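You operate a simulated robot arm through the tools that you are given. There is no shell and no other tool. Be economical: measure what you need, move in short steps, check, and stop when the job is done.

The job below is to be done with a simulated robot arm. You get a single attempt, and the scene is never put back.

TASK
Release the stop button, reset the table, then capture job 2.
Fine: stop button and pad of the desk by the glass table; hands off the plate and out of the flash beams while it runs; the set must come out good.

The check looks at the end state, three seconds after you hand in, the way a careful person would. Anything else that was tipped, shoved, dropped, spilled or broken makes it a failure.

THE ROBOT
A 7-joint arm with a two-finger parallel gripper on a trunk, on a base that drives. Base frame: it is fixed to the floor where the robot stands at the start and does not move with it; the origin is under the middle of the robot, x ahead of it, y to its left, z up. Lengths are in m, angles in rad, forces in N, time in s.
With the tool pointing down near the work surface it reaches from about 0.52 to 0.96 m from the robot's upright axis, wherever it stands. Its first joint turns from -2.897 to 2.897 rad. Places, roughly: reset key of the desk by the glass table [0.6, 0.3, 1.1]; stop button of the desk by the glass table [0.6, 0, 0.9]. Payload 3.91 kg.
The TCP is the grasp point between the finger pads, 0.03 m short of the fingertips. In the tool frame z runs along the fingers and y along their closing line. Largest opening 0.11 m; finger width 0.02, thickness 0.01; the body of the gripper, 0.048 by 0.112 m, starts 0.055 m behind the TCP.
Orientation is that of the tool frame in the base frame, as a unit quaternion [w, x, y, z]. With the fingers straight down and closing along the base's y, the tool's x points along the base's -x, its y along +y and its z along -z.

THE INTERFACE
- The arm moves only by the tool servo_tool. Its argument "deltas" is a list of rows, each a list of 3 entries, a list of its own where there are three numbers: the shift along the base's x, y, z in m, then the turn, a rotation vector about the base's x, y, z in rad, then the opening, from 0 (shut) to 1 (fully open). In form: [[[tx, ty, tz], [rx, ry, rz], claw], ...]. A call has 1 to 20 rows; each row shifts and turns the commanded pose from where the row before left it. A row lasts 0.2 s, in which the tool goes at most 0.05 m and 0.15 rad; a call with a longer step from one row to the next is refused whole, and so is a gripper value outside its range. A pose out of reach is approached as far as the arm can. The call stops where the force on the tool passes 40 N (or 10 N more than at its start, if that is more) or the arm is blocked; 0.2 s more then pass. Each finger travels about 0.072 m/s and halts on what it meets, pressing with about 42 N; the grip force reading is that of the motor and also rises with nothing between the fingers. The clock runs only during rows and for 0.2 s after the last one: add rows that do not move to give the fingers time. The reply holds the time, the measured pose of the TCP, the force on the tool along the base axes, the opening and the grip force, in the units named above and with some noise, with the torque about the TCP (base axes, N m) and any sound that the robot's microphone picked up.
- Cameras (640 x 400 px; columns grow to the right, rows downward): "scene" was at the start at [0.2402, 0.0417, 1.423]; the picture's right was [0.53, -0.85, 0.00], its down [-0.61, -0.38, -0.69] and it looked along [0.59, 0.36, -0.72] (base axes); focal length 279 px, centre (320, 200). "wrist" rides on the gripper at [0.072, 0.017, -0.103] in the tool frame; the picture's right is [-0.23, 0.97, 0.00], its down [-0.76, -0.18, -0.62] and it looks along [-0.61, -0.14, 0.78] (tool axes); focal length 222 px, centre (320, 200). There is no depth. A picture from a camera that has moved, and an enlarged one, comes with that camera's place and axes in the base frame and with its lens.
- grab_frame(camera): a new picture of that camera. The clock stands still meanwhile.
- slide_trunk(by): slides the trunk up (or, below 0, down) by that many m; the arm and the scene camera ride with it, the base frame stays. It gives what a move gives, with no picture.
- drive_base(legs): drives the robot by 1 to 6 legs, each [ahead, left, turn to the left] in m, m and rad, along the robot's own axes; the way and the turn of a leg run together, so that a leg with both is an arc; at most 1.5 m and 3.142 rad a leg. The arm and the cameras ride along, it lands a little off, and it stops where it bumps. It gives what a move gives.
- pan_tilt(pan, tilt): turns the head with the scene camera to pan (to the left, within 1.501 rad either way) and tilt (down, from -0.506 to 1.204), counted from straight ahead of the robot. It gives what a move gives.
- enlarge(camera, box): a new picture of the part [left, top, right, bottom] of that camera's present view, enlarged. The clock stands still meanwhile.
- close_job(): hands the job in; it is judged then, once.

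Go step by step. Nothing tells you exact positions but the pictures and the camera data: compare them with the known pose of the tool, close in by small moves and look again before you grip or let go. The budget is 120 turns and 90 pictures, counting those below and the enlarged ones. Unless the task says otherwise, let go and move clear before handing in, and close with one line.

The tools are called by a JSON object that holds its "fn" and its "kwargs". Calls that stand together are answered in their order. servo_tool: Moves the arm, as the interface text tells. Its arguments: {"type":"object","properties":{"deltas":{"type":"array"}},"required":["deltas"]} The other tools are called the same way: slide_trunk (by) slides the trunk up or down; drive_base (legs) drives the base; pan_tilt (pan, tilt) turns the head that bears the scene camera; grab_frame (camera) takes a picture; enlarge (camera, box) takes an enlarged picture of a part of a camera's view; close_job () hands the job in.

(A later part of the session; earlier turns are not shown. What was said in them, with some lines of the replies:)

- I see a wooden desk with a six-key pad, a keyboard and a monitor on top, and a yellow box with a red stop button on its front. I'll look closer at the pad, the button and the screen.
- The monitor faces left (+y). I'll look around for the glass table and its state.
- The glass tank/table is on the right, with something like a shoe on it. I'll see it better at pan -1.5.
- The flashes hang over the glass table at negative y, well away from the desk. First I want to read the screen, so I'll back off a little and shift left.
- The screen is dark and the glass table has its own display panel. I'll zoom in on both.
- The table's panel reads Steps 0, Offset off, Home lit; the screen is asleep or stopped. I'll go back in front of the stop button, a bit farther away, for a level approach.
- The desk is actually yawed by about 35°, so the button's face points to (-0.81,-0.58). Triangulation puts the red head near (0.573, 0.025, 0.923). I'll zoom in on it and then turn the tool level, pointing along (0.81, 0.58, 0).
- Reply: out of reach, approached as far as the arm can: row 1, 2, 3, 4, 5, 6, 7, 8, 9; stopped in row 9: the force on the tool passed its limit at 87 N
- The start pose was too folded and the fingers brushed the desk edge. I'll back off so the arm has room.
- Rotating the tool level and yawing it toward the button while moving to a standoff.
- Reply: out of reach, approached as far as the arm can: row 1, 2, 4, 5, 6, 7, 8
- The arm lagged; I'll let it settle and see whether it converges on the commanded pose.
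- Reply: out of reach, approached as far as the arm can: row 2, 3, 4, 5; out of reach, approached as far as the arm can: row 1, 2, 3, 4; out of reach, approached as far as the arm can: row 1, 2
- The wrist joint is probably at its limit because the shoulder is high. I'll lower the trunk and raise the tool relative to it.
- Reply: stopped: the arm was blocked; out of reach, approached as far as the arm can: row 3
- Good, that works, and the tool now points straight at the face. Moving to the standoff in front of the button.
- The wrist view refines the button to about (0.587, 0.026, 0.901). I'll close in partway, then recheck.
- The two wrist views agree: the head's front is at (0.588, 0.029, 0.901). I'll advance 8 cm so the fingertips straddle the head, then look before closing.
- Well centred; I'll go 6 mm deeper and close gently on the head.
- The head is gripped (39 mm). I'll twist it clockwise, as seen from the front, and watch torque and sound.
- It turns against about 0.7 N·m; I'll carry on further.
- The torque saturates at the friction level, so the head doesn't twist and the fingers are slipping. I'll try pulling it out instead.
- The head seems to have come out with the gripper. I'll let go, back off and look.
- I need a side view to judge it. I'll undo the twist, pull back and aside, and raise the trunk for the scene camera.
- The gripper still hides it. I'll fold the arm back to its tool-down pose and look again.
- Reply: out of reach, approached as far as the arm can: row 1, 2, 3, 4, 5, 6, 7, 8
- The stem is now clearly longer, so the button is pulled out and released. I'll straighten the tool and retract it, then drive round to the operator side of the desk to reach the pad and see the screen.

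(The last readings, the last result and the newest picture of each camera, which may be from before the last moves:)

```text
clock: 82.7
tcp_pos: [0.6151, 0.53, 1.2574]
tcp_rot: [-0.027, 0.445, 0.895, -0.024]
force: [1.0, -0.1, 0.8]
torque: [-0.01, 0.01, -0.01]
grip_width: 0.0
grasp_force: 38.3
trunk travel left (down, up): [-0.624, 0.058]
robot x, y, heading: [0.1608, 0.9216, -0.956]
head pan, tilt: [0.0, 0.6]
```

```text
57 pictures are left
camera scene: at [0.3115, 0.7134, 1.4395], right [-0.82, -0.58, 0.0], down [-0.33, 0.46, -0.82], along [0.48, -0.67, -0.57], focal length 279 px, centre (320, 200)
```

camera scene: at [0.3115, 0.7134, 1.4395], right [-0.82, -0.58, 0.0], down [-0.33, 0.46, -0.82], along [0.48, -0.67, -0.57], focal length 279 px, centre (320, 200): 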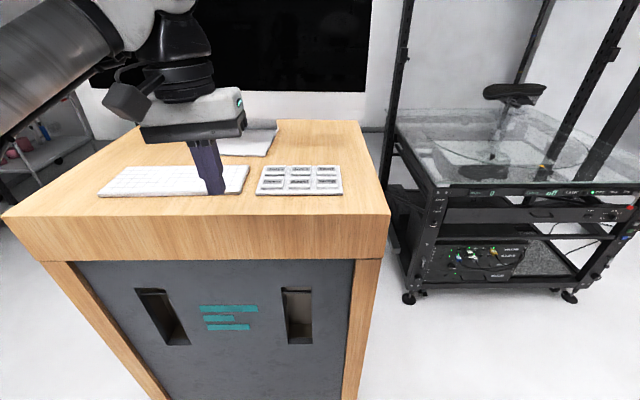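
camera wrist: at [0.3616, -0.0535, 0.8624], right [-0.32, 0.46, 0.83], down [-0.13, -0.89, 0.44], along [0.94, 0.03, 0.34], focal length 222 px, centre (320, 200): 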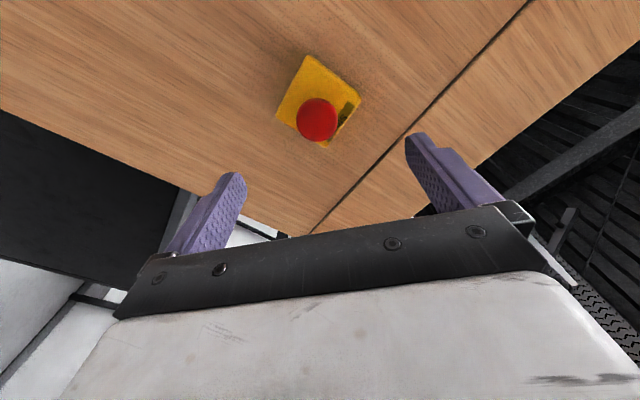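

The pad is in clear view and the screen is still black. I'll zoom in on both.

{"fn": "enlarge", "kwargs": {"camera": "scene", "box": [245, 150, 355, 215]}}

{"fn": "enlarge", "kwargs": {"camera": "scene", "box": [420, 160, 640, 290]}}

```text
5.82 times, centred on (300, 182) of scene
camera zoom: at [0.3115, 0.7134, 1.4395], right [-0.82, -0.58, 0.0], down [-0.33, 0.46, -0.82], along [0.48, -0.67, -0.57], focal length 1621 px, centre (436, 302)
```

zoom: 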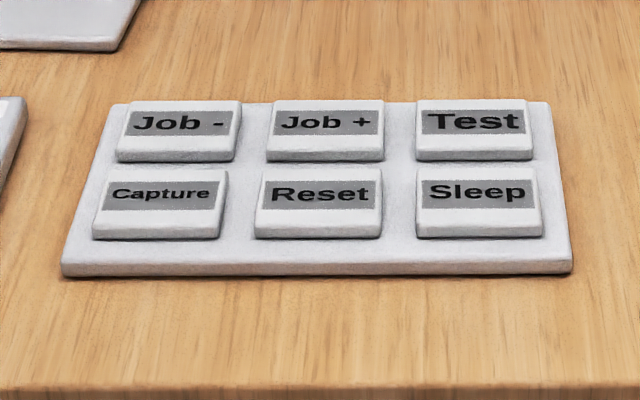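

```text
2.91 times, centred on (530, 225) of scene
camera zoom: at [0.3115, 0.7134, 1.4395], right [-0.82, -0.58, 0.0], down [-0.33, 0.46, -0.82], along [0.48, -0.67, -0.57], focal length 811 px, centre (-291, 127)
```

zoom: 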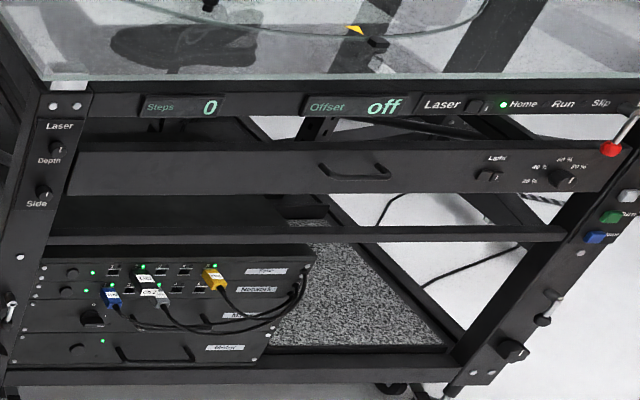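

The Reset key's top should be near (0.631, 0.333, 1.147). I'll straighten the tool and hover 3 cm above it.

{"fn": "servo_tool", "kwargs": {"deltas": [[[0.003, -0.033, 0], [0.019, -0.07, 0], 0], [[0.003, -0.033, 0], [0, 0, 0], 0], [[0.003, -0.033, 0], [0, 0, 0], 0], [[0.003, -0.033, 0], [0, 0, 0], 0], [[0.002, -0.033, -0.01], [0, 0, 0], 0], [[0.002, -0.032, -0.02], [0, 0, 0], 0], [[0, 0, -0.02], [0, 0, 0], 0], [[0, 0, 0], [0, 0, 0], 0]]}}

{"fn": "enlarge", "kwargs": {"camera": "scene", "box": [215, 110, 375, 215]}}

{"fn": "grab_frame", "kwargs": {"camera": "wrist"}}

```text
clock: 84.5
tcp_pos: [0.6329, 0.3333, 1.2079]
tcp_rot: [0.001, 0.444, 0.896, 0.003]
force: [0.3, 0.7, 0.0]
torque: [-0.02, -0.01, -0.01]
grip_width: 0.0002
grasp_force: 37.5
trunk travel left (down, up): [-0.624, 0.058]
robot x, y, heading: [0.1577, 0.9232, -0.96]
head pan, tilt: [0.0, 0.6]
```

```text
3.81 times, centred on (295, 162) of scene
camera zoom: at [0.3113, 0.7132, 1.4395], right [-0.82, -0.58, 0.0], down [-0.33, 0.46, -0.83], along [0.48, -0.67, -0.56], focal length 1062 px, centre (415, 343)
```

zoom: 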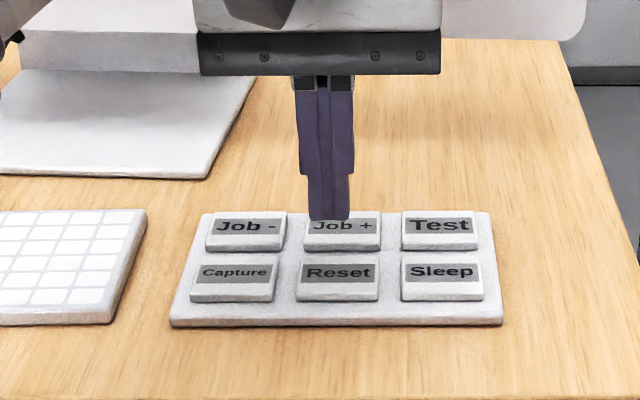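

```text
53 pictures are left
camera wrist: at [0.6015, 0.4003, 1.3115], right [0.91, 0.41, 0.0], down [0.32, -0.72, 0.62], along [0.26, -0.57, -0.78], focal length 222 px, centre (320, 200)
```

wrist: 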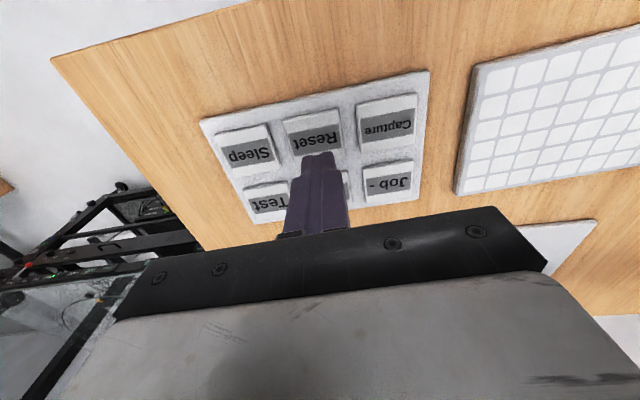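

The fingertip is aligned over Reset to within a few mm. I'll descend gently until contact.

{"fn": "servo_tool", "kwargs": {"deltas": [[[-0.004, 0.003, -0.006], [0, 0, 0], 0], [[0, 0, -0.006], [0, 0, 0], 0], [[0, 0, -0.006], [0, 0, 0], 0], [[0, 0, -0.004], [0, 0, 0], 0], [[0, 0, -0.004], [0, 0, 0], 0]]}}

{"fn": "enlarge", "kwargs": {"camera": "scene", "box": [215, 110, 375, 215]}}

```text
clock: 85.7
tcp_pos: [0.6262, 0.336, 1.1822]
tcp_rot: [0.001, 0.444, 0.896, 0.002]
force: [0.3, -0.2, 0.4]
torque: [0.01, -0.02, -0.02]
grip_width: 0.0001
grasp_force: 37.5
trunk travel left (down, up): [-0.624, 0.058]
robot x, y, heading: [0.1635, 0.9247, -0.953]
head pan, tilt: [0.0, 0.6]
```

```text
3.81 times, centred on (295, 162) of scene
camera zoom: at [0.3115, 0.7133, 1.4395], right [-0.82, -0.58, 0.0], down [-0.33, 0.46, -0.83], along [0.48, -0.67, -0.56], focal length 1062 px, centre (415, 343)
```

zoom: 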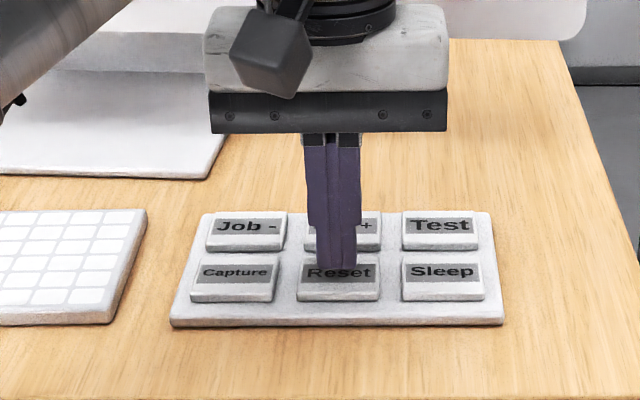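

{"fn": "servo_tool", "kwargs": {"deltas": [[[0, 0, -0.003], [0, 0, 0], 0], [[0, 0, -0.003], [0, 0, 0], 0], [[0, 0, -0.002], [0, 0, 0], 0]]}}

```text
clock: 86.5
tcp_pos: [0.626, 0.3367, 1.1751]
tcp_rot: [0.001, 0.444, 0.896, 0.002]
force: [-0.1, 0.0, -0.2]
torque: [0.0, 0.01, 0.03]
grip_width: 0.0001
grasp_force: 37.6
trunk travel left (down, up): [-0.624, 0.058]
robot x, y, heading: [0.1599, 0.9229, -0.951]
head pan, tilt: [0.0, 0.6]
```

{"fn": "servo_tool", "kwargs": {"deltas": [[[0, 0, -0.002], [0, 0, 0], 0], [[0, 0, -0.002], [0, 0, 0], 0], [[0, 0, -0.002], [0, 0, 0], 0]]}}

{"fn": "enlarge", "kwargs": {"camera": "scene", "box": [215, 110, 375, 215]}}

```text
clock: 87.3
tcp_pos: [0.6255, 0.3371, 1.1697]
tcp_rot: [0.002, 0.444, 0.896, 0.002]
force: [0.3, -0.6, 8.7]
torque: [0.0, 0.0, -0.07]
grip_width: 0.0
grasp_force: 38.1
trunk travel left (down, up): [-0.624, 0.058]
robot x, y, heading: [0.1637, 0.9194, -0.96]
head pan, tilt: [0.0, 0.6]
heard: click
```

```text
3.81 times, centred on (295, 162) of scene
camera zoom: at [0.311, 0.714, 1.4399], right [-0.82, -0.58, 0.0], down [-0.33, 0.46, -0.83], along [0.48, -0.67, -0.56], focal length 1062 px, centre (415, 343)
```

zoom: 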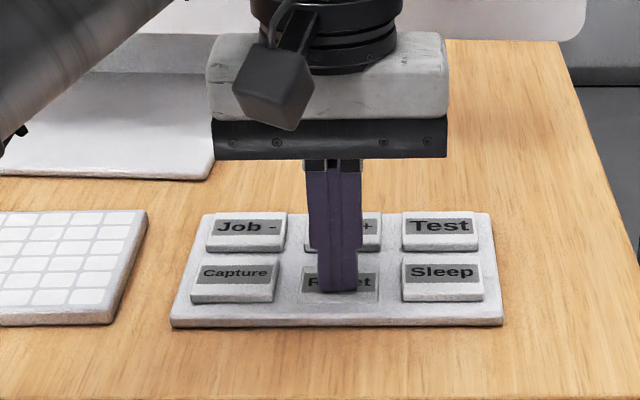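

Click heard — Reset is pressed. I'll lift off and check the screen and panel.

{"fn": "servo_tool", "kwargs": {"deltas": [[[0, 0, 0.015], [0, 0, 0], 0], [[0, 0, 0.03], [0, 0, 0], 0], [[0, 0, 0.03], [0, 0, 0], 0]]}}

{"fn": "pan_tilt", "kwargs": {"pan": 0.0, "tilt": 0.3}}

{"fn": "grab_frame", "kwargs": {"camera": "scene"}}

{"fn": "enlarge", "kwargs": {"camera": "scene", "box": [420, 220, 640, 350]}}

```text
clock: 88.1
tcp_pos: [0.625, 0.3361, 1.241]
tcp_rot: [0.002, 0.443, 0.896, 0.002]
force: [0.4, 0.0, -0.1]
torque: [0.01, 0.0, 0.01]
grip_width: 0.0
grasp_force: 37.3
trunk travel left (down, up): [-0.624, 0.058]
robot x, y, heading: [0.1614, 0.9264, -0.957]
head pan, tilt: [0.0, 0.6]
```

```text
clock: 88.9
tcp_pos: [0.6253, 0.3364, 1.2411]
tcp_rot: [0.001, 0.444, 0.896, 0.002]
force: [0.0, 0.6, 0.1]
torque: [0.0, 0.02, -0.02]
grip_width: 0.0
grasp_force: 37.1
trunk travel left (down, up): [-0.624, 0.058]
robot x, y, heading: [0.1569, 0.9221, -0.956]
head pan, tilt: [0.0, 0.3]
```

```text
50 pictures are left
camera scene: at [0.3143, 0.7093, 1.4669], right [-0.82, -0.58, 0.0], down [-0.17, 0.24, -0.96], along [0.55, -0.78, -0.3], focal length 279 px, centre (320, 200)
```

scene: 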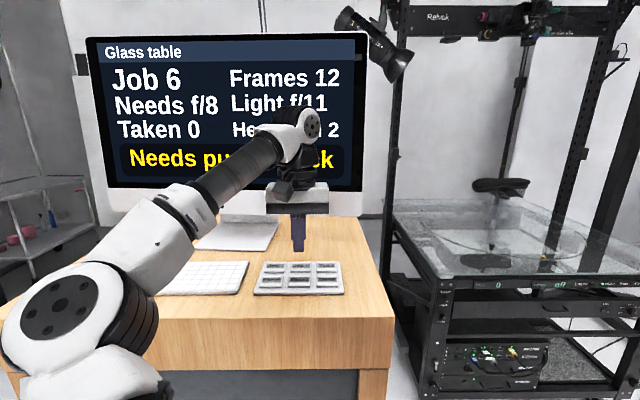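

```text
2.91 times, centred on (530, 285) of scene
camera zoom: at [0.3143, 0.7093, 1.4669], right [-0.82, -0.58, 0.0], down [-0.17, 0.24, -0.96], along [0.55, -0.78, -0.3], focal length 811 px, centre (-291, -47)
```

zoom: 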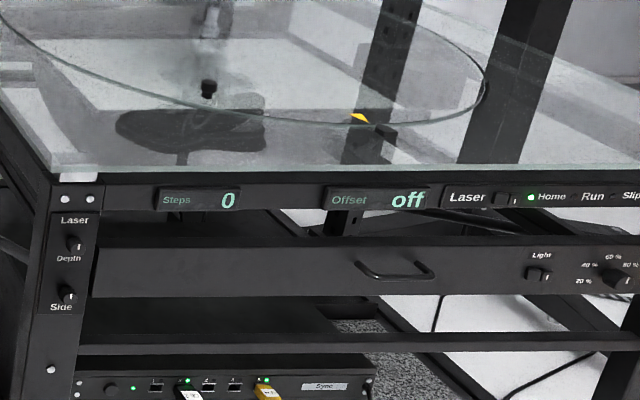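

The screen is awake: Job 6, and a yellow message partly hidden by the arm. I'll pull the arm aside to read it all.

{"fn": "servo_tool", "kwargs": {"deltas": [[[-0.03, 0.03, 0], [0, 0, 0], 0], [[-0.03, 0.03, 0], [0, 0, 0], 0], [[-0.03, 0.03, 0], [0, 0, 0], 0], [[-0.03, 0.03, 0], [0, 0, 0], 0], [[-0.03, 0.03, 0], [0, 0, 0], 0], [[0, 0, 0], [0, 0, 0], 0]]}}

{"fn": "enlarge", "kwargs": {"camera": "scene", "box": [80, 20, 380, 205]}}

```text
clock: 90.3
tcp_pos: [0.4765, 0.4846, 1.2455]
tcp_rot: [0.002, 0.445, 0.896, 0.002]
force: [-0.5, 0.0, 0.4]
torque: [-0.02, 0.0, -0.02]
grip_width: 0.0002
grasp_force: 37.6
trunk travel left (down, up): [-0.624, 0.058]
robot x, y, heading: [0.1596, 0.926, -0.955]
head pan, tilt: [0.0, 0.3]
```

```text
2.13 times, centred on (230, 112) of scene
camera zoom: at [0.3145, 0.709, 1.4669], right [-0.82, -0.58, 0.0], down [-0.17, 0.24, -0.96], along [0.55, -0.78, -0.3], focal length 594 px, centre (512, 387)
```

zoom: 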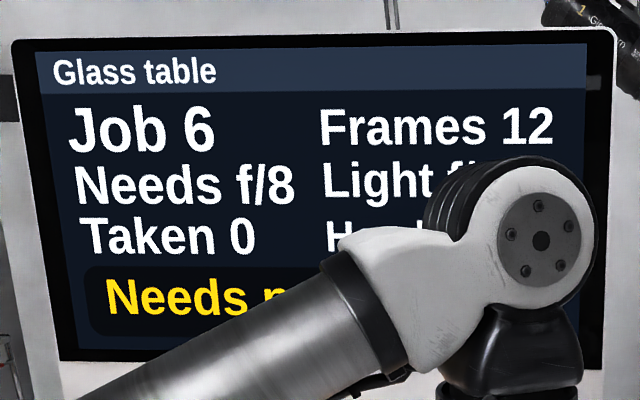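

{"fn": "servo_tool", "kwargs": {"deltas": [[[-0.035, -0.025, 0], [0, 0, 0], 0], [[-0.035, -0.025, 0], [0, 0, 0], 0], [[-0.035, -0.025, 0], [0, 0, 0], 0], [[-0.035, -0.025, 0], [0, 0, 0], 0], [[-0.035, -0.025, 0], [0, 0, 0], 0], [[-0.035, -0.025, 0], [0, 0, 0], 0], [[-0.035, -0.025, 0], [0, 0, 0], 0], [[0, 0, 0], [0, 0, 0], 0]]}}

{"fn": "grab_frame", "kwargs": {"camera": "scene"}}

```text
clock: 92.1
tcp_pos: [0.2324, 0.3115, 1.2467]
tcp_rot: [0.002, 0.444, 0.896, 0.001]
force: [0.9, -0.1, -0.8]
torque: [-0.01, 0.05, -0.02]
grip_width: 0.0
grasp_force: 37.8
trunk travel left (down, up): [-0.624, 0.058]
robot x, y, heading: [0.1596, 0.9221, -0.954]
head pan, tilt: [0.0, 0.3]
```

```text
47 pictures are left
camera scene: at [0.3148, 0.7096, 1.467], right [-0.82, -0.58, 0.0], down [-0.17, 0.24, -0.96], along [0.55, -0.78, -0.3], focal length 279 px, centre (320, 200)
```

scene: 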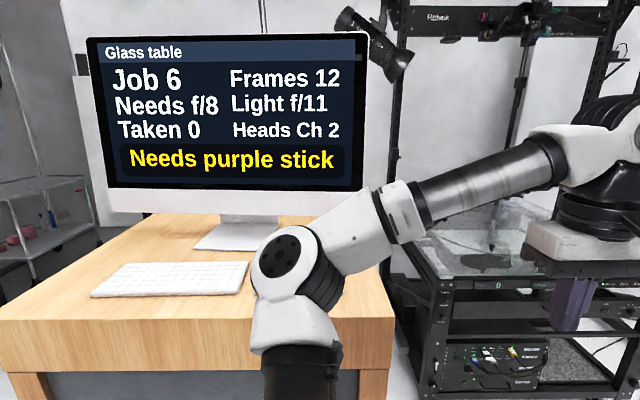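

Job 6 is selected and wants a purple stick; I need job 2. I'll go above "Job -" at about (0.701, 0.325) and press it once.

{"fn": "servo_tool", "kwargs": {"deltas": [[[0.035, 0.025, 0], [0, 0, 0], 0], [[0.035, 0.025, 0], [0, 0, 0], 0], [[0.035, 0.025, 0], [0, 0, 0], 0], [[0.035, 0.025, 0], [0, 0, 0], 0], [[0.035, 0.025, 0], [0, 0, 0], 0], [[0.035, 0.025, 0], [0, 0, 0], 0], [[0.035, 0.025, 0], [0, 0, 0], 0], [[0.032, -0.023, 0], [0, 0, 0], 0], [[0.032, -0.023, 0], [0, 0, 0], 0], [[0.032, -0.023, 0], [0, 0, 0], 0], [[0.032, -0.023, 0], [0, 0, 0], 0], [[0.032, -0.023, 0], [0, 0, 0], 0], [[0.032, -0.023, 0], [0, 0, 0], 0], [[0.0316, -0.0235, -0.02], [0, 0, 0], 0], [[0, 0, -0.03], [0, 0, 0], 0], [[0, 0, 0], [0, 0, 0], 0]]}}

{"fn": "enlarge", "kwargs": {"camera": "scene", "box": [215, 220, 375, 325]}}

{"fn": "enlarge", "kwargs": {"camera": "wrist", "box": [180, 60, 460, 240]}}

```text
clock: 95.5
tcp_pos: [0.6985, 0.3258, 1.1925]
tcp_rot: [0.002, 0.443, 0.896, 0.003]
force: [-0.4, -0.6, 0.4]
torque: [-0.01, 0.0, 0.02]
grip_width: 0.0
grasp_force: 38.1
trunk travel left (down, up): [-0.624, 0.058]
robot x, y, heading: [0.1604, 0.9274, -0.956]
head pan, tilt: [0.0, 0.3]
```

```text
3.81 times, centred on (295, 272) of scene
camera zoom: at [0.3142, 0.7092, 1.467], right [-0.82, -0.58, 0.0], down [-0.17, 0.24, -0.96], along [0.55, -0.78, -0.3], focal length 1062 px, centre (415, -76)
```

zoom: 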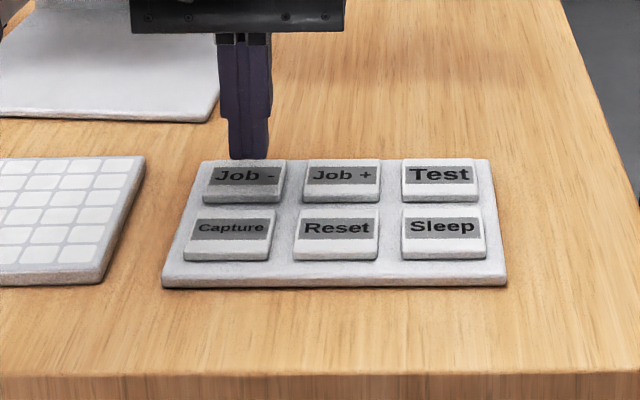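

```text
2.22 times, centred on (320, 150) of wrist
camera zoom: at [0.6674, 0.3922, 1.2952], right [0.91, 0.41, 0.01], down [0.32, -0.72, 0.62], along [0.26, -0.57, -0.78], focal length 494 px, centre (320, 311)
```

zoom: 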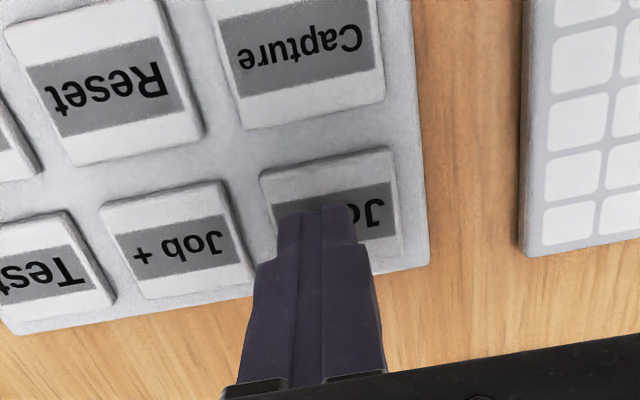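

Well aligned on "Job -". Pressing once.

{"fn": "servo_tool", "kwargs": {"deltas": [[[0, 0, -0.008], [0, 0, 0], 0], [[0, 0, -0.006], [0, 0, 0], 0], [[0, 0, -0.005], [0, 0, 0], 0], [[0, 0, -0.004], [0, 0, 0], 0]]}}

{"fn": "servo_tool", "kwargs": {"deltas": [[[0, 0, 0.006], [0, 0, 0], 0], [[0, 0, 0.006], [0, 0, 0], 0]]}}

{"fn": "grab_frame", "kwargs": {"camera": "scene"}}

```text
clock: 96.5
tcp_pos: [0.6986, 0.3247, 1.1717]
tcp_rot: [0.002, 0.444, 0.896, 0.002]
force: [-1.0, -1.3, 5.3]
torque: [-0.04, 0.01, -0.02]
grip_width: 0.0
grasp_force: 37.8
trunk travel left (down, up): [-0.624, 0.058]
robot x, y, heading: [0.1594, 0.9243, -0.956]
head pan, tilt: [0.0, 0.3]
heard: click
```

```text
clock: 97.1
tcp_pos: [0.7001, 0.3241, 1.1821]
tcp_rot: [0.001, 0.443, 0.897, 0.002]
force: [0.3, 0.4, 0.3]
torque: [-0.03, -0.01, 0.02]
grip_width: 0.0003
grasp_force: 37.8
trunk travel left (down, up): [-0.624, 0.058]
robot x, y, heading: [0.163, 0.9249, -0.954]
head pan, tilt: [0.0, 0.3]
```

```text
44 pictures are left
camera scene: at [0.3142, 0.7094, 1.467], right [-0.82, -0.58, 0.0], down [-0.17, 0.24, -0.96], along [0.55, -0.78, -0.3], focal length 279 px, centre (320, 200)
```

scene: 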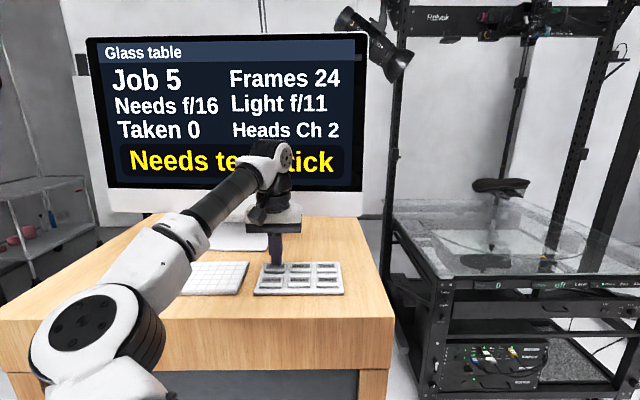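

Job 5 now. Three more presses.

{"fn": "servo_tool", "kwargs": {"deltas": [[[0, 0, -0.006], [0, 0, 0], 0], [[0, 0, -0.006], [0, 0, 0], 0], [[0, 0, 0], [0, 0, 0], 0], [[0, 0, 0.006], [0, 0, 0], 0], [[0, 0, 0.006], [0, 0, 0], 0], [[0, 0, 0], [0, 0, 0], 0], [[0, 0, -0.006], [0, 0, 0], 0], [[0, 0, -0.006], [0, 0, 0], 0], [[0, 0, 0], [0, 0, 0], 0], [[0, 0, 0.006], [0, 0, 0], 0], [[0, 0, 0.006], [0, 0, 0], 0], [[0, 0, 0], [0, 0, 0], 0]]}}

{"fn": "enlarge", "kwargs": {"camera": "scene", "box": [80, 20, 380, 205]}}

```text
clock: 99.7
tcp_pos: [0.7, 0.3243, 1.1825]
tcp_rot: [0.002, 0.444, 0.896, 0.002]
force: [-0.1, -1.2, 0.8]
torque: [0.01, -0.02, -0.01]
grip_width: 0.0
grasp_force: 37.5
trunk travel left (down, up): [-0.624, 0.058]
robot x, y, heading: [0.1557, 0.9263, -0.962]
head pan, tilt: [0.0, 0.3]
heard: click, click
```

```text
2.13 times, centred on (230, 112) of scene
camera zoom: at [0.3144, 0.7093, 1.467], right [-0.82, -0.58, 0.0], down [-0.17, 0.24, -0.96], along [0.55, -0.78, -0.3], focal length 594 px, centre (512, 387)
```

zoom: 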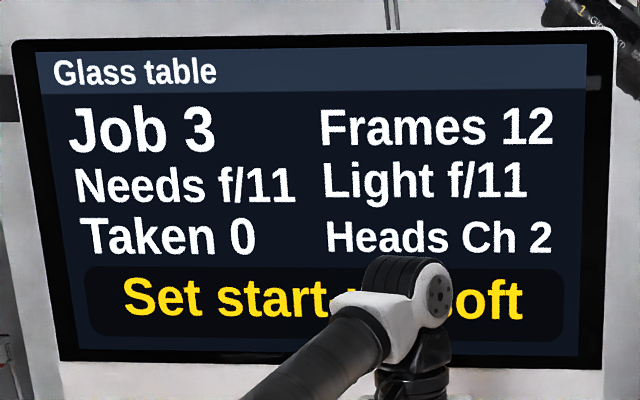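

Job 3 now; one more press.

{"fn": "servo_tool", "kwargs": {"deltas": [[[0, 0, -0.006], [0, 0, 0], 0], [[0, 0, -0.006], [0, 0, 0], 0], [[0, 0, 0], [0, 0, 0], 0], [[0, 0, 0.006], [0, 0, 0], 0], [[0, 0, 0.006], [0, 0, 0], 0], [[0, 0, 0.02], [0, 0, 0], 0], [[0, 0, 0.02], [0, 0, 0], 0], [[-0.03, 0.03, 0], [0, 0, 0], 0], [[-0.03, 0.03, 0], [0, 0, 0], 0]]}}

{"fn": "enlarge", "kwargs": {"camera": "scene", "box": [80, 20, 380, 205]}}

```text
clock: 101.7
tcp_pos: [0.6407, 0.3868, 1.2217]
tcp_rot: [0.002, 0.444, 0.896, 0.002]
force: [0.8, 0.1, -1.1]
torque: [-0.01, 0.02, -0.01]
grip_width: 0.0
grasp_force: 37.9
trunk travel left (down, up): [-0.624, 0.058]
robot x, y, heading: [0.1601, 0.9258, -0.952]
head pan, tilt: [0.0, 0.3]
heard: click
```

```text
2.13 times, centred on (230, 112) of scene
camera zoom: at [0.3141, 0.7097, 1.4671], right [-0.82, -0.58, 0.0], down [-0.17, 0.24, -0.96], along [0.55, -0.78, -0.3], focal length 594 px, centre (512, 387)
```

zoom: 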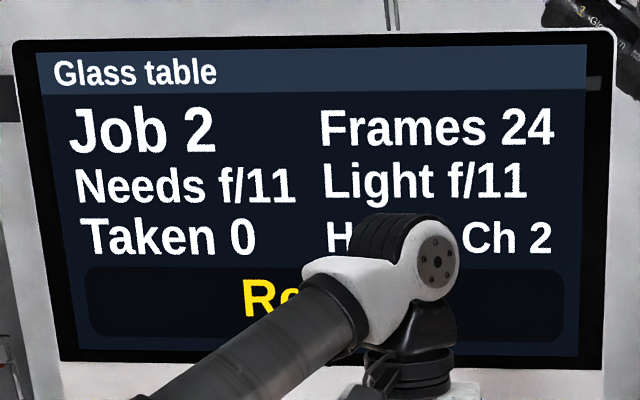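

Job 2 with f/11 matched, and the message seems to read "Ready". I'll move over Capture at about (0.671, 0.369) and verify the message and alignment.

{"fn": "servo_tool", "kwargs": {"deltas": [[[0.03, -0.018, 0], [0, 0, 0], 0], [[0, 0, -0.03], [0, 0, 0], 0], [[0, 0, 0], [0, 0, 0], 0]]}}

{"fn": "grab_frame", "kwargs": {"camera": "scene"}}

{"fn": "enlarge", "kwargs": {"camera": "scene", "box": [215, 220, 375, 325]}}

{"fn": "enlarge", "kwargs": {"camera": "wrist", "box": [180, 60, 460, 240]}}

```text
clock: 102.5
tcp_pos: [0.6716, 0.3655, 1.1898]
tcp_rot: [0.001, 0.444, 0.896, 0.001]
force: [-0.5, -1.2, 0.9]
torque: [0.03, 0.03, 0.0]
grip_width: 0.0
grasp_force: 37.8
trunk travel left (down, up): [-0.624, 0.058]
robot x, y, heading: [0.1606, 0.9241, -0.955]
head pan, tilt: [0.0, 0.3]
```

```text
41 pictures are left
camera scene: at [0.3141, 0.7093, 1.467], right [-0.82, -0.58, 0.0], down [-0.17, 0.24, -0.96], along [0.55, -0.78, -0.3], focal length 279 px, centre (320, 200)
```

scene: 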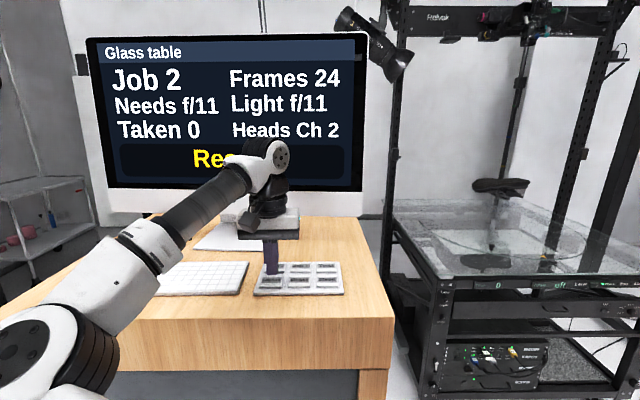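

```text
3.81 times, centred on (295, 272) of scene
camera zoom: at [0.3141, 0.7093, 1.467], right [-0.82, -0.58, 0.0], down [-0.17, 0.24, -0.96], along [0.55, -0.78, -0.3], focal length 1062 px, centre (415, -76)
```

zoom: 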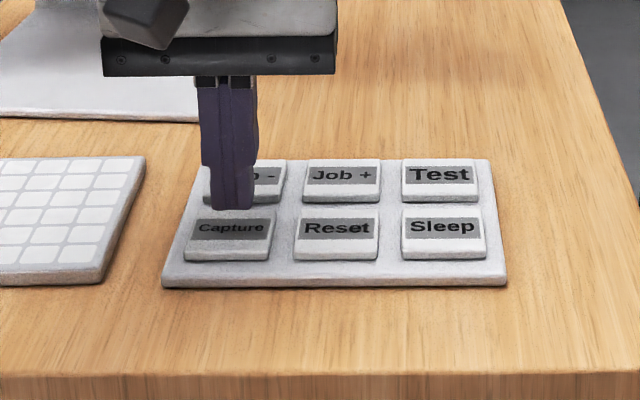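

```text
2.22 times, centred on (320, 150) of wrist
camera zoom: at [0.6401, 0.433, 1.2939], right [0.91, 0.41, 0.0], down [0.32, -0.71, 0.62], along [0.26, -0.57, -0.78], focal length 494 px, centre (320, 311)
```

zoom: 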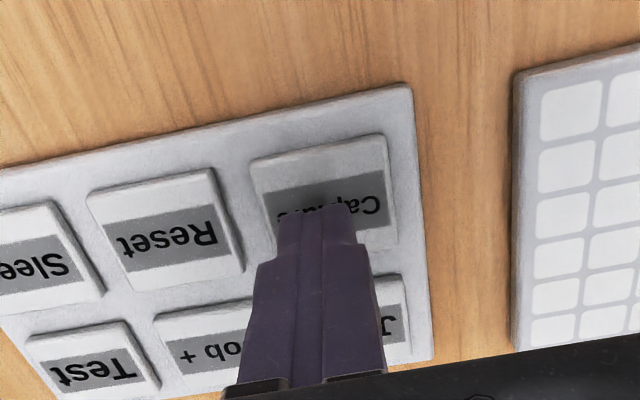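

I want the message fully readable before starting, so I'll lift and clear the arm.

{"fn": "servo_tool", "kwargs": {"deltas": [[[0, 0, 0.03], [0, 0, 0], 0], [[-0.032, 0.02, 0.02], [0, 0, 0], 0], [[-0.032, 0.02, 0], [0, 0, 0], 0], [[-0.032, 0.02, 0], [0, 0, 0], 0], [[-0.032, 0.02, 0], [0, 0, 0], 0], [[-0.035, 0.01, 0], [0, 0, 0], 0], [[-0.035, -0.025, 0], [0, 0, 0], 0], [[-0.035, -0.025, 0], [0, 0, 0], 0], [[-0.035, -0.025, 0], [0, 0, 0], 0], [[-0.035, -0.025, 0], [0, 0, 0], 0], [[-0.035, -0.025, 0], [0, 0, 0], 0]]}}

{"fn": "grab_frame", "kwargs": {"camera": "scene"}}

```text
clock: 104.9
tcp_pos: [0.3331, 0.3316, 1.2417]
tcp_rot: [0.001, 0.444, 0.896, 0.002]
force: [-1.0, -0.7, -0.1]
torque: [0.04, -0.02, 0.02]
grip_width: 0.0
grasp_force: 37.8
trunk travel left (down, up): [-0.624, 0.058]
robot x, y, heading: [0.1634, 0.9217, -0.96]
head pan, tilt: [0.0, 0.3]
```

```text
38 pictures are left
camera scene: at [0.3137, 0.7087, 1.467], right [-0.82, -0.58, 0.0], down [-0.17, 0.24, -0.96], along [0.55, -0.78, -0.3], focal length 279 px, centre (320, 200)
```

scene: 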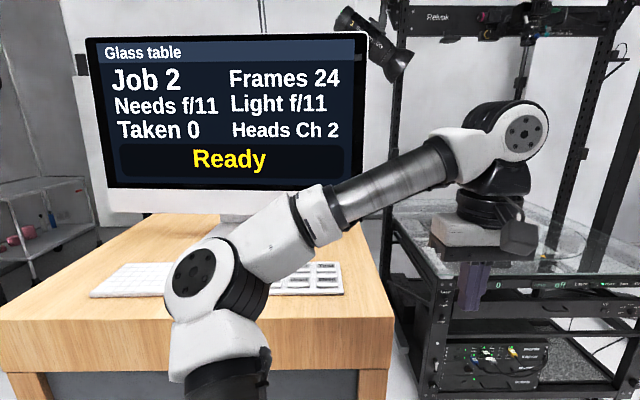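

"Ready". Going back over Capture and pressing it once.

{"fn": "servo_tool", "kwargs": {"deltas": [[[0.035, 0.025, 0], [0, 0, 0], 0], [[0.035, 0.025, 0], [0, 0, 0], 0], [[0.035, 0.025, 0], [0, 0, 0], 0], [[0.035, 0.025, 0], [0, 0, 0], 0], [[0.035, 0.025, 0], [0, 0, 0], 0], [[0.035, -0.01, 0], [0, 0, 0], 0], [[0.032, -0.02, 0], [0, 0, 0], 0], [[0.032, -0.02, 0], [0, 0, 0], 0], [[0.032, -0.02, 0], [0, 0, 0], 0], [[0.031, -0.015, -0.02], [0, 0, 0], 0], [[0, 0, -0.032], [0, 0, 0], 0], [[0, 0, 0], [0, 0, 0], 0]]}}

{"fn": "enlarge", "kwargs": {"camera": "wrist", "box": [180, 60, 460, 240]}}

```text
clock: 107.5
tcp_pos: [0.6679, 0.3734, 1.1922]
tcp_rot: [0.001, 0.444, 0.896, 0.003]
force: [-0.1, -0.3, 0.1]
torque: [0.01, 0.02, -0.04]
grip_width: 0.0
grasp_force: 38.2
trunk travel left (down, up): [-0.624, 0.058]
robot x, y, heading: [0.1601, 0.9222, -0.962]
head pan, tilt: [0.0, 0.3]
```

```text
2.22 times, centred on (320, 150) of wrist
camera zoom: at [0.6367, 0.4401, 1.2943], right [0.91, 0.41, 0.0], down [0.32, -0.72, 0.62], along [0.26, -0.57, -0.78], focal length 494 px, centre (320, 311)
```

zoom: 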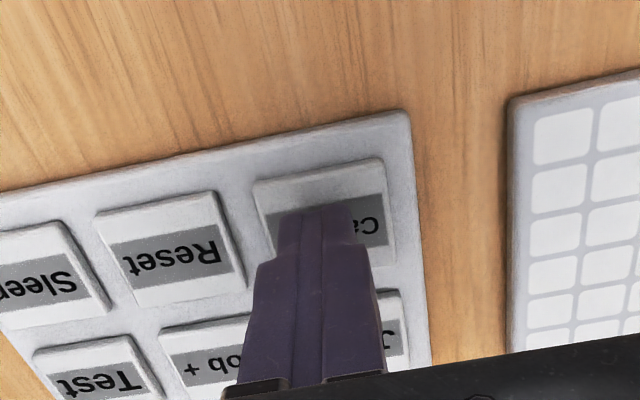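

{"fn": "servo_tool", "kwargs": {"deltas": [[[0, 0, -0.008], [0, 0, 0], 0], [[0, 0, -0.006], [0, 0, 0], 0], [[0, 0, -0.005], [0, 0, 0], 0], [[0, 0, -0.004], [0, 0, 0], 0], [[0, 0, 0], [0, 0, 0], 0], [[0, 0, 0.01], [0, 0, 0], 0], [[0, 0, 0.03], [0, 0, 0], 0], [[-0.015, 0.02, 0.03], [0, 0, 0], 0], [[-0.015, 0.02, 0], [0, 0, 0], 0]]}}

{"fn": "grab_frame", "kwargs": {"camera": "scene"}}

```text
clock: 109.5
tcp_pos: [0.6389, 0.4139, 1.2366]
tcp_rot: [0.002, 0.444, 0.896, 0.003]
force: [-0.3, 0.5, -0.3]
torque: [-0.01, -0.02, 0.01]
grip_width: 0.0
grasp_force: 37.6
trunk travel left (down, up): [-0.624, 0.058]
robot x, y, heading: [0.1609, 0.9243, -0.956]
head pan, tilt: [0.0, 0.3]
heard: click
```

```text
36 pictures are left
camera scene: at [0.3145, 0.7094, 1.467], right [-0.82, -0.58, 0.0], down [-0.17, 0.24, -0.96], along [0.55, -0.78, -0.3], focal length 279 px, centre (320, 200)
```

scene: 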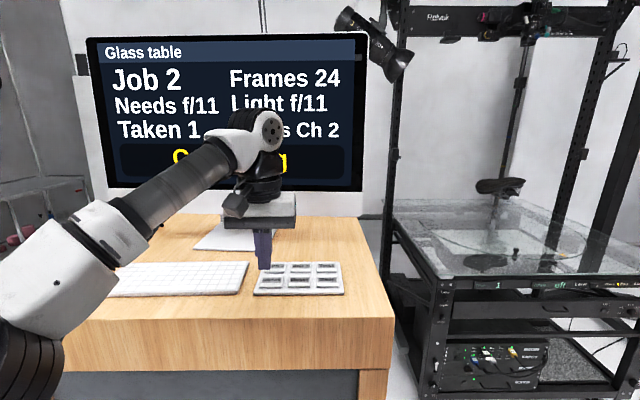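

Capturing has started (Taken 1). The arm is over the desk, clear of the beams; I'll draw it back a bit and wait.

{"fn": "servo_tool", "kwargs": {"deltas": [[[-0.02, 0.03, 0], [0, 0, 0], 0], [[-0.02, 0.03, 0], [0, 0, 0], 0], [[0, 0, 0], [0, 0, 0], 0], [[0, 0, 0], [0, 0, 0], 0], [[0, 0, 0], [0, 0, 0], 0], [[0, 0, 0], [0, 0, 0], 0], [[0, 0, 0], [0, 0, 0], 0], [[0, 0, 0], [0, 0, 0], 0], [[0, 0, 0], [0, 0, 0], 0], [[0, 0, 0], [0, 0, 0], 0], [[0, 0, 0], [0, 0, 0], 0], [[0, 0, 0], [0, 0, 0], 0], [[0, 0, 0], [0, 0, 0], 0], [[0, 0, 0], [0, 0, 0], 0], [[0, 0, 0], [0, 0, 0], 0], [[0, 0, 0], [0, 0, 0], 0], [[0, 0, 0], [0, 0, 0], 0], [[0, 0, 0], [0, 0, 0], 0], [[0, 0, 0], [0, 0, 0], 0], [[0, 0, 0], [0, 0, 0], 0]]}}

{"fn": "grab_frame", "kwargs": {"camera": "scene"}}

```text
clock: 113.7
tcp_pos: [0.6016, 0.4714, 1.237]
tcp_rot: [0.001, 0.444, 0.896, 0.002]
force: [-0.1, 0.3, 0.6]
torque: [-0.03, 0.01, -0.02]
grip_width: 0.0
grasp_force: 37.7
trunk travel left (down, up): [-0.624, 0.058]
robot x, y, heading: [0.1627, 0.9251, -0.961]
head pan, tilt: [0.0, 0.3]
```

```text
35 pictures are left
camera scene: at [0.3143, 0.7093, 1.467], right [-0.82, -0.58, 0.0], down [-0.17, 0.24, -0.96], along [0.55, -0.78, -0.3], focal length 279 px, centre (320, 200)
```

scene: 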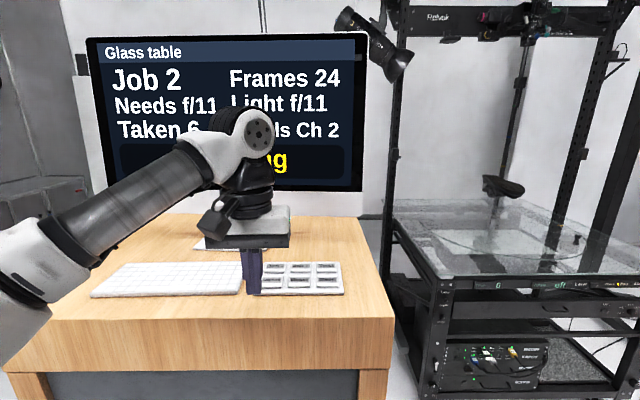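

6 of 24 taken, and the plate is turning with the shoe. I'll wait on.

{"fn": "servo_tool", "kwargs": {"deltas": [[[0, 0, 0], [0, 0, 0], 0], [[0, 0, 0], [0, 0, 0], 0], [[0, 0, 0], [0, 0, 0], 0], [[0, 0, 0], [0, 0, 0], 0], [[0, 0, 0], [0, 0, 0], 0], [[0, 0, 0], [0, 0, 0], 0], [[0, 0, 0], [0, 0, 0], 0], [[0, 0, 0], [0, 0, 0], 0], [[0, 0, 0], [0, 0, 0], 0], [[0, 0, 0], [0, 0, 0], 0], [[0, 0, 0], [0, 0, 0], 0], [[0, 0, 0], [0, 0, 0], 0], [[0, 0, 0], [0, 0, 0], 0], [[0, 0, 0], [0, 0, 0], 0], [[0, 0, 0], [0, 0, 0], 0], [[0, 0, 0], [0, 0, 0], 0], [[0, 0, 0], [0, 0, 0], 0], [[0, 0, 0], [0, 0, 0], 0], [[0, 0, 0], [0, 0, 0], 0], [[0, 0, 0], [0, 0, 0], 0]]}}

{"fn": "servo_tool", "kwargs": {"deltas": [[[0, 0, 0], [0, 0, 0], 0], [[0, 0, 0], [0, 0, 0], 0], [[0, 0, 0], [0, 0, 0], 0], [[0, 0, 0], [0, 0, 0], 0], [[0, 0, 0], [0, 0, 0], 0], [[0, 0, 0], [0, 0, 0], 0], [[0, 0, 0], [0, 0, 0], 0], [[0, 0, 0], [0, 0, 0], 0], [[0, 0, 0], [0, 0, 0], 0], [[0, 0, 0], [0, 0, 0], 0], [[0, 0, 0], [0, 0, 0], 0], [[0, 0, 0], [0, 0, 0], 0], [[0, 0, 0], [0, 0, 0], 0], [[0, 0, 0], [0, 0, 0], 0], [[0, 0, 0], [0, 0, 0], 0], [[0, 0, 0], [0, 0, 0], 0], [[0, 0, 0], [0, 0, 0], 0], [[0, 0, 0], [0, 0, 0], 0], [[0, 0, 0], [0, 0, 0], 0], [[0, 0, 0], [0, 0, 0], 0]]}}

{"fn": "servo_tool", "kwargs": {"deltas": [[[0, 0, 0], [0, 0, 0], 0], [[0, 0, 0], [0, 0, 0], 0], [[0, 0, 0], [0, 0, 0], 0], [[0, 0, 0], [0, 0, 0], 0], [[0, 0, 0], [0, 0, 0], 0], [[0, 0, 0], [0, 0, 0], 0], [[0, 0, 0], [0, 0, 0], 0], [[0, 0, 0], [0, 0, 0], 0], [[0, 0, 0], [0, 0, 0], 0], [[0, 0, 0], [0, 0, 0], 0], [[0, 0, 0], [0, 0, 0], 0], [[0, 0, 0], [0, 0, 0], 0], [[0, 0, 0], [0, 0, 0], 0], [[0, 0, 0], [0, 0, 0], 0], [[0, 0, 0], [0, 0, 0], 0], [[0, 0, 0], [0, 0, 0], 0], [[0, 0, 0], [0, 0, 0], 0], [[0, 0, 0], [0, 0, 0], 0], [[0, 0, 0], [0, 0, 0], 0], [[0, 0, 0], [0, 0, 0], 0]]}}

{"fn": "servo_tool", "kwargs": {"deltas": [[[0, 0, 0], [0, 0, 0], 0], [[0, 0, 0], [0, 0, 0], 0], [[0, 0, 0], [0, 0, 0], 0], [[0, 0, 0], [0, 0, 0], 0], [[0, 0, 0], [0, 0, 0], 0], [[0, 0, 0], [0, 0, 0], 0], [[0, 0, 0], [0, 0, 0], 0], [[0, 0, 0], [0, 0, 0], 0], [[0, 0, 0], [0, 0, 0], 0], [[0, 0, 0], [0, 0, 0], 0], [[0, 0, 0], [0, 0, 0], 0], [[0, 0, 0], [0, 0, 0], 0], [[0, 0, 0], [0, 0, 0], 0], [[0, 0, 0], [0, 0, 0], 0], [[0, 0, 0], [0, 0, 0], 0], [[0, 0, 0], [0, 0, 0], 0], [[0, 0, 0], [0, 0, 0], 0], [[0, 0, 0], [0, 0, 0], 0], [[0, 0, 0], [0, 0, 0], 0], [[0, 0, 0], [0, 0, 0], 0]]}}

{"fn": "grab_frame", "kwargs": {"camera": "scene"}}

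```text
clock: 117.9
tcp_pos: [0.6009, 0.4708, 1.2372]
tcp_rot: [0.001, 0.444, 0.896, 0.001]
force: [0.3, -0.2, 0.5]
torque: [-0.01, -0.01, 0.02]
grip_width: 0.0
grasp_force: 38.2
trunk travel left (down, up): [-0.624, 0.058]
robot x, y, heading: [0.1622, 0.9228, -0.96]
head pan, tilt: [0.0, 0.3]
```

```text
clock: 122.1
tcp_pos: [0.6007, 0.4717, 1.2393]
tcp_rot: [0.001, 0.444, 0.896, 0.003]
force: [-0.5, 0.0, 0.1]
torque: [0.04, -0.01, -0.01]
grip_width: 0.0
grasp_force: 38.2
trunk travel left (down, up): [-0.624, 0.058]
robot x, y, heading: [0.16, 0.9218, -0.96]
head pan, tilt: [0.0, 0.3]
```

```text
clock: 126.3
tcp_pos: [0.6001, 0.4709, 1.2371]
tcp_rot: [0.001, 0.444, 0.896, 0.002]
force: [0.6, 0.1, -0.7]
torque: [0.0, 0.0, 0.02]
grip_width: 0.0
grasp_force: 37.5
trunk travel left (down, up): [-0.624, 0.058]
robot x, y, heading: [0.1609, 0.9229, -0.96]
head pan, tilt: [0.0, 0.3]
```

```text
clock: 130.5
tcp_pos: [0.5997, 0.4717, 1.2383]
tcp_rot: [0.001, 0.445, 0.896, 0.002]
force: [-0.2, -0.4, -0.6]
torque: [0.04, 0.01, 0.01]
grip_width: 0.0
grasp_force: 37.6
trunk travel left (down, up): [-0.624, 0.058]
robot x, y, heading: [0.1596, 0.9245, -0.957]
head pan, tilt: [0.0, 0.3]
```

```text
34 pictures are left
camera scene: at [0.3143, 0.7093, 1.467], right [-0.82, -0.58, 0.0], down [-0.17, 0.24, -0.96], along [0.55, -0.78, -0.3], focal length 279 px, centre (320, 200)
```

scene: 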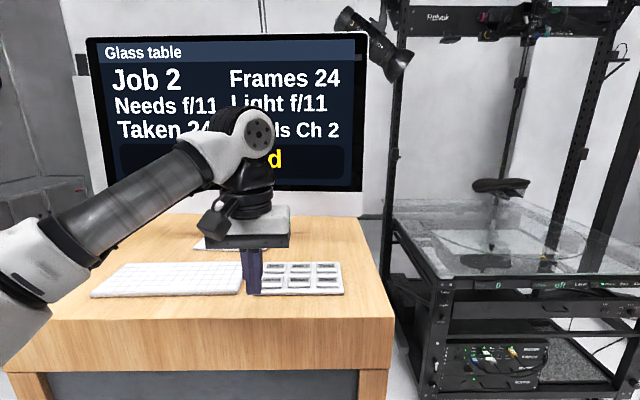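

Taken 24, and the message ends in "d". I'll clear the arm to read it.

{"fn": "servo_tool", "kwargs": {"deltas": [[[-0.035, 0.01, 0], [0, 0, 0], 0], [[-0.035, 0.01, 0], [0, 0, 0], 0], [[-0.035, -0.025, 0], [0, 0, 0], 0], [[-0.035, -0.025, 0], [0, 0, 0], 0], [[-0.035, -0.025, 0], [0, 0, 0], 0], [[-0.035, -0.025, 0], [0, 0, 0], 0], [[-0.035, -0.025, 0], [0, 0, 0], 0], [[-0.035, -0.025, 0], [0, 0, 0], 0]]}}

{"fn": "grab_frame", "kwargs": {"camera": "scene"}}

{"fn": "enlarge", "kwargs": {"camera": "scene", "box": [420, 160, 640, 290]}}

```text
clock: 132.3
tcp_pos: [0.318, 0.3421, 1.2343]
tcp_rot: [0.002, 0.445, 0.896, 0.002]
force: [-0.1, 0.6, 0.5]
torque: [0.01, 0.01, 0.0]
grip_width: 0.0
grasp_force: 38.1
trunk travel left (down, up): [-0.624, 0.058]
robot x, y, heading: [0.1594, 0.9246, -0.956]
head pan, tilt: [0.0, 0.3]
```

```text
33 pictures are left
camera scene: at [0.3136, 0.7088, 1.467], right [-0.82, -0.58, 0.0], down [-0.17, 0.24, -0.96], along [0.55, -0.78, -0.3], focal length 279 px, centre (320, 200)
```

scene: 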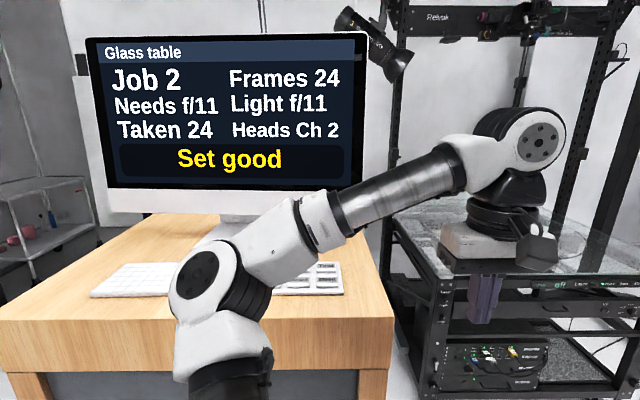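

```text
2.91 times, centred on (530, 225) of scene
camera zoom: at [0.3136, 0.7088, 1.467], right [-0.82, -0.58, 0.0], down [-0.17, 0.24, -0.96], along [0.55, -0.78, -0.3], focal length 811 px, centre (-291, 127)
```

zoom: 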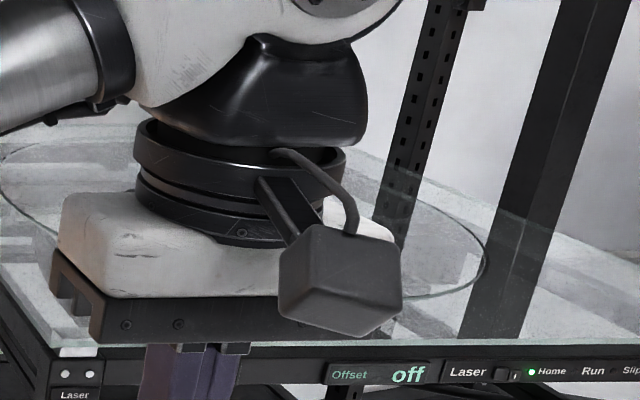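

The screen reads "Job 2, Taken 24, Set good", the table is back at Home, and the arm touches nothing. Handing in.

{"fn": "close_job", "kwargs": {}}

```text
The job is handed in.
```

The stop button is released, the table is reset, and job 2 is captured: all 24 frames are taken and the screen reads "Set good". While turning the tool near the start, the fingers bumped the desk edge (87 N). I saw no damage, but I didn't check the edge itself up close.
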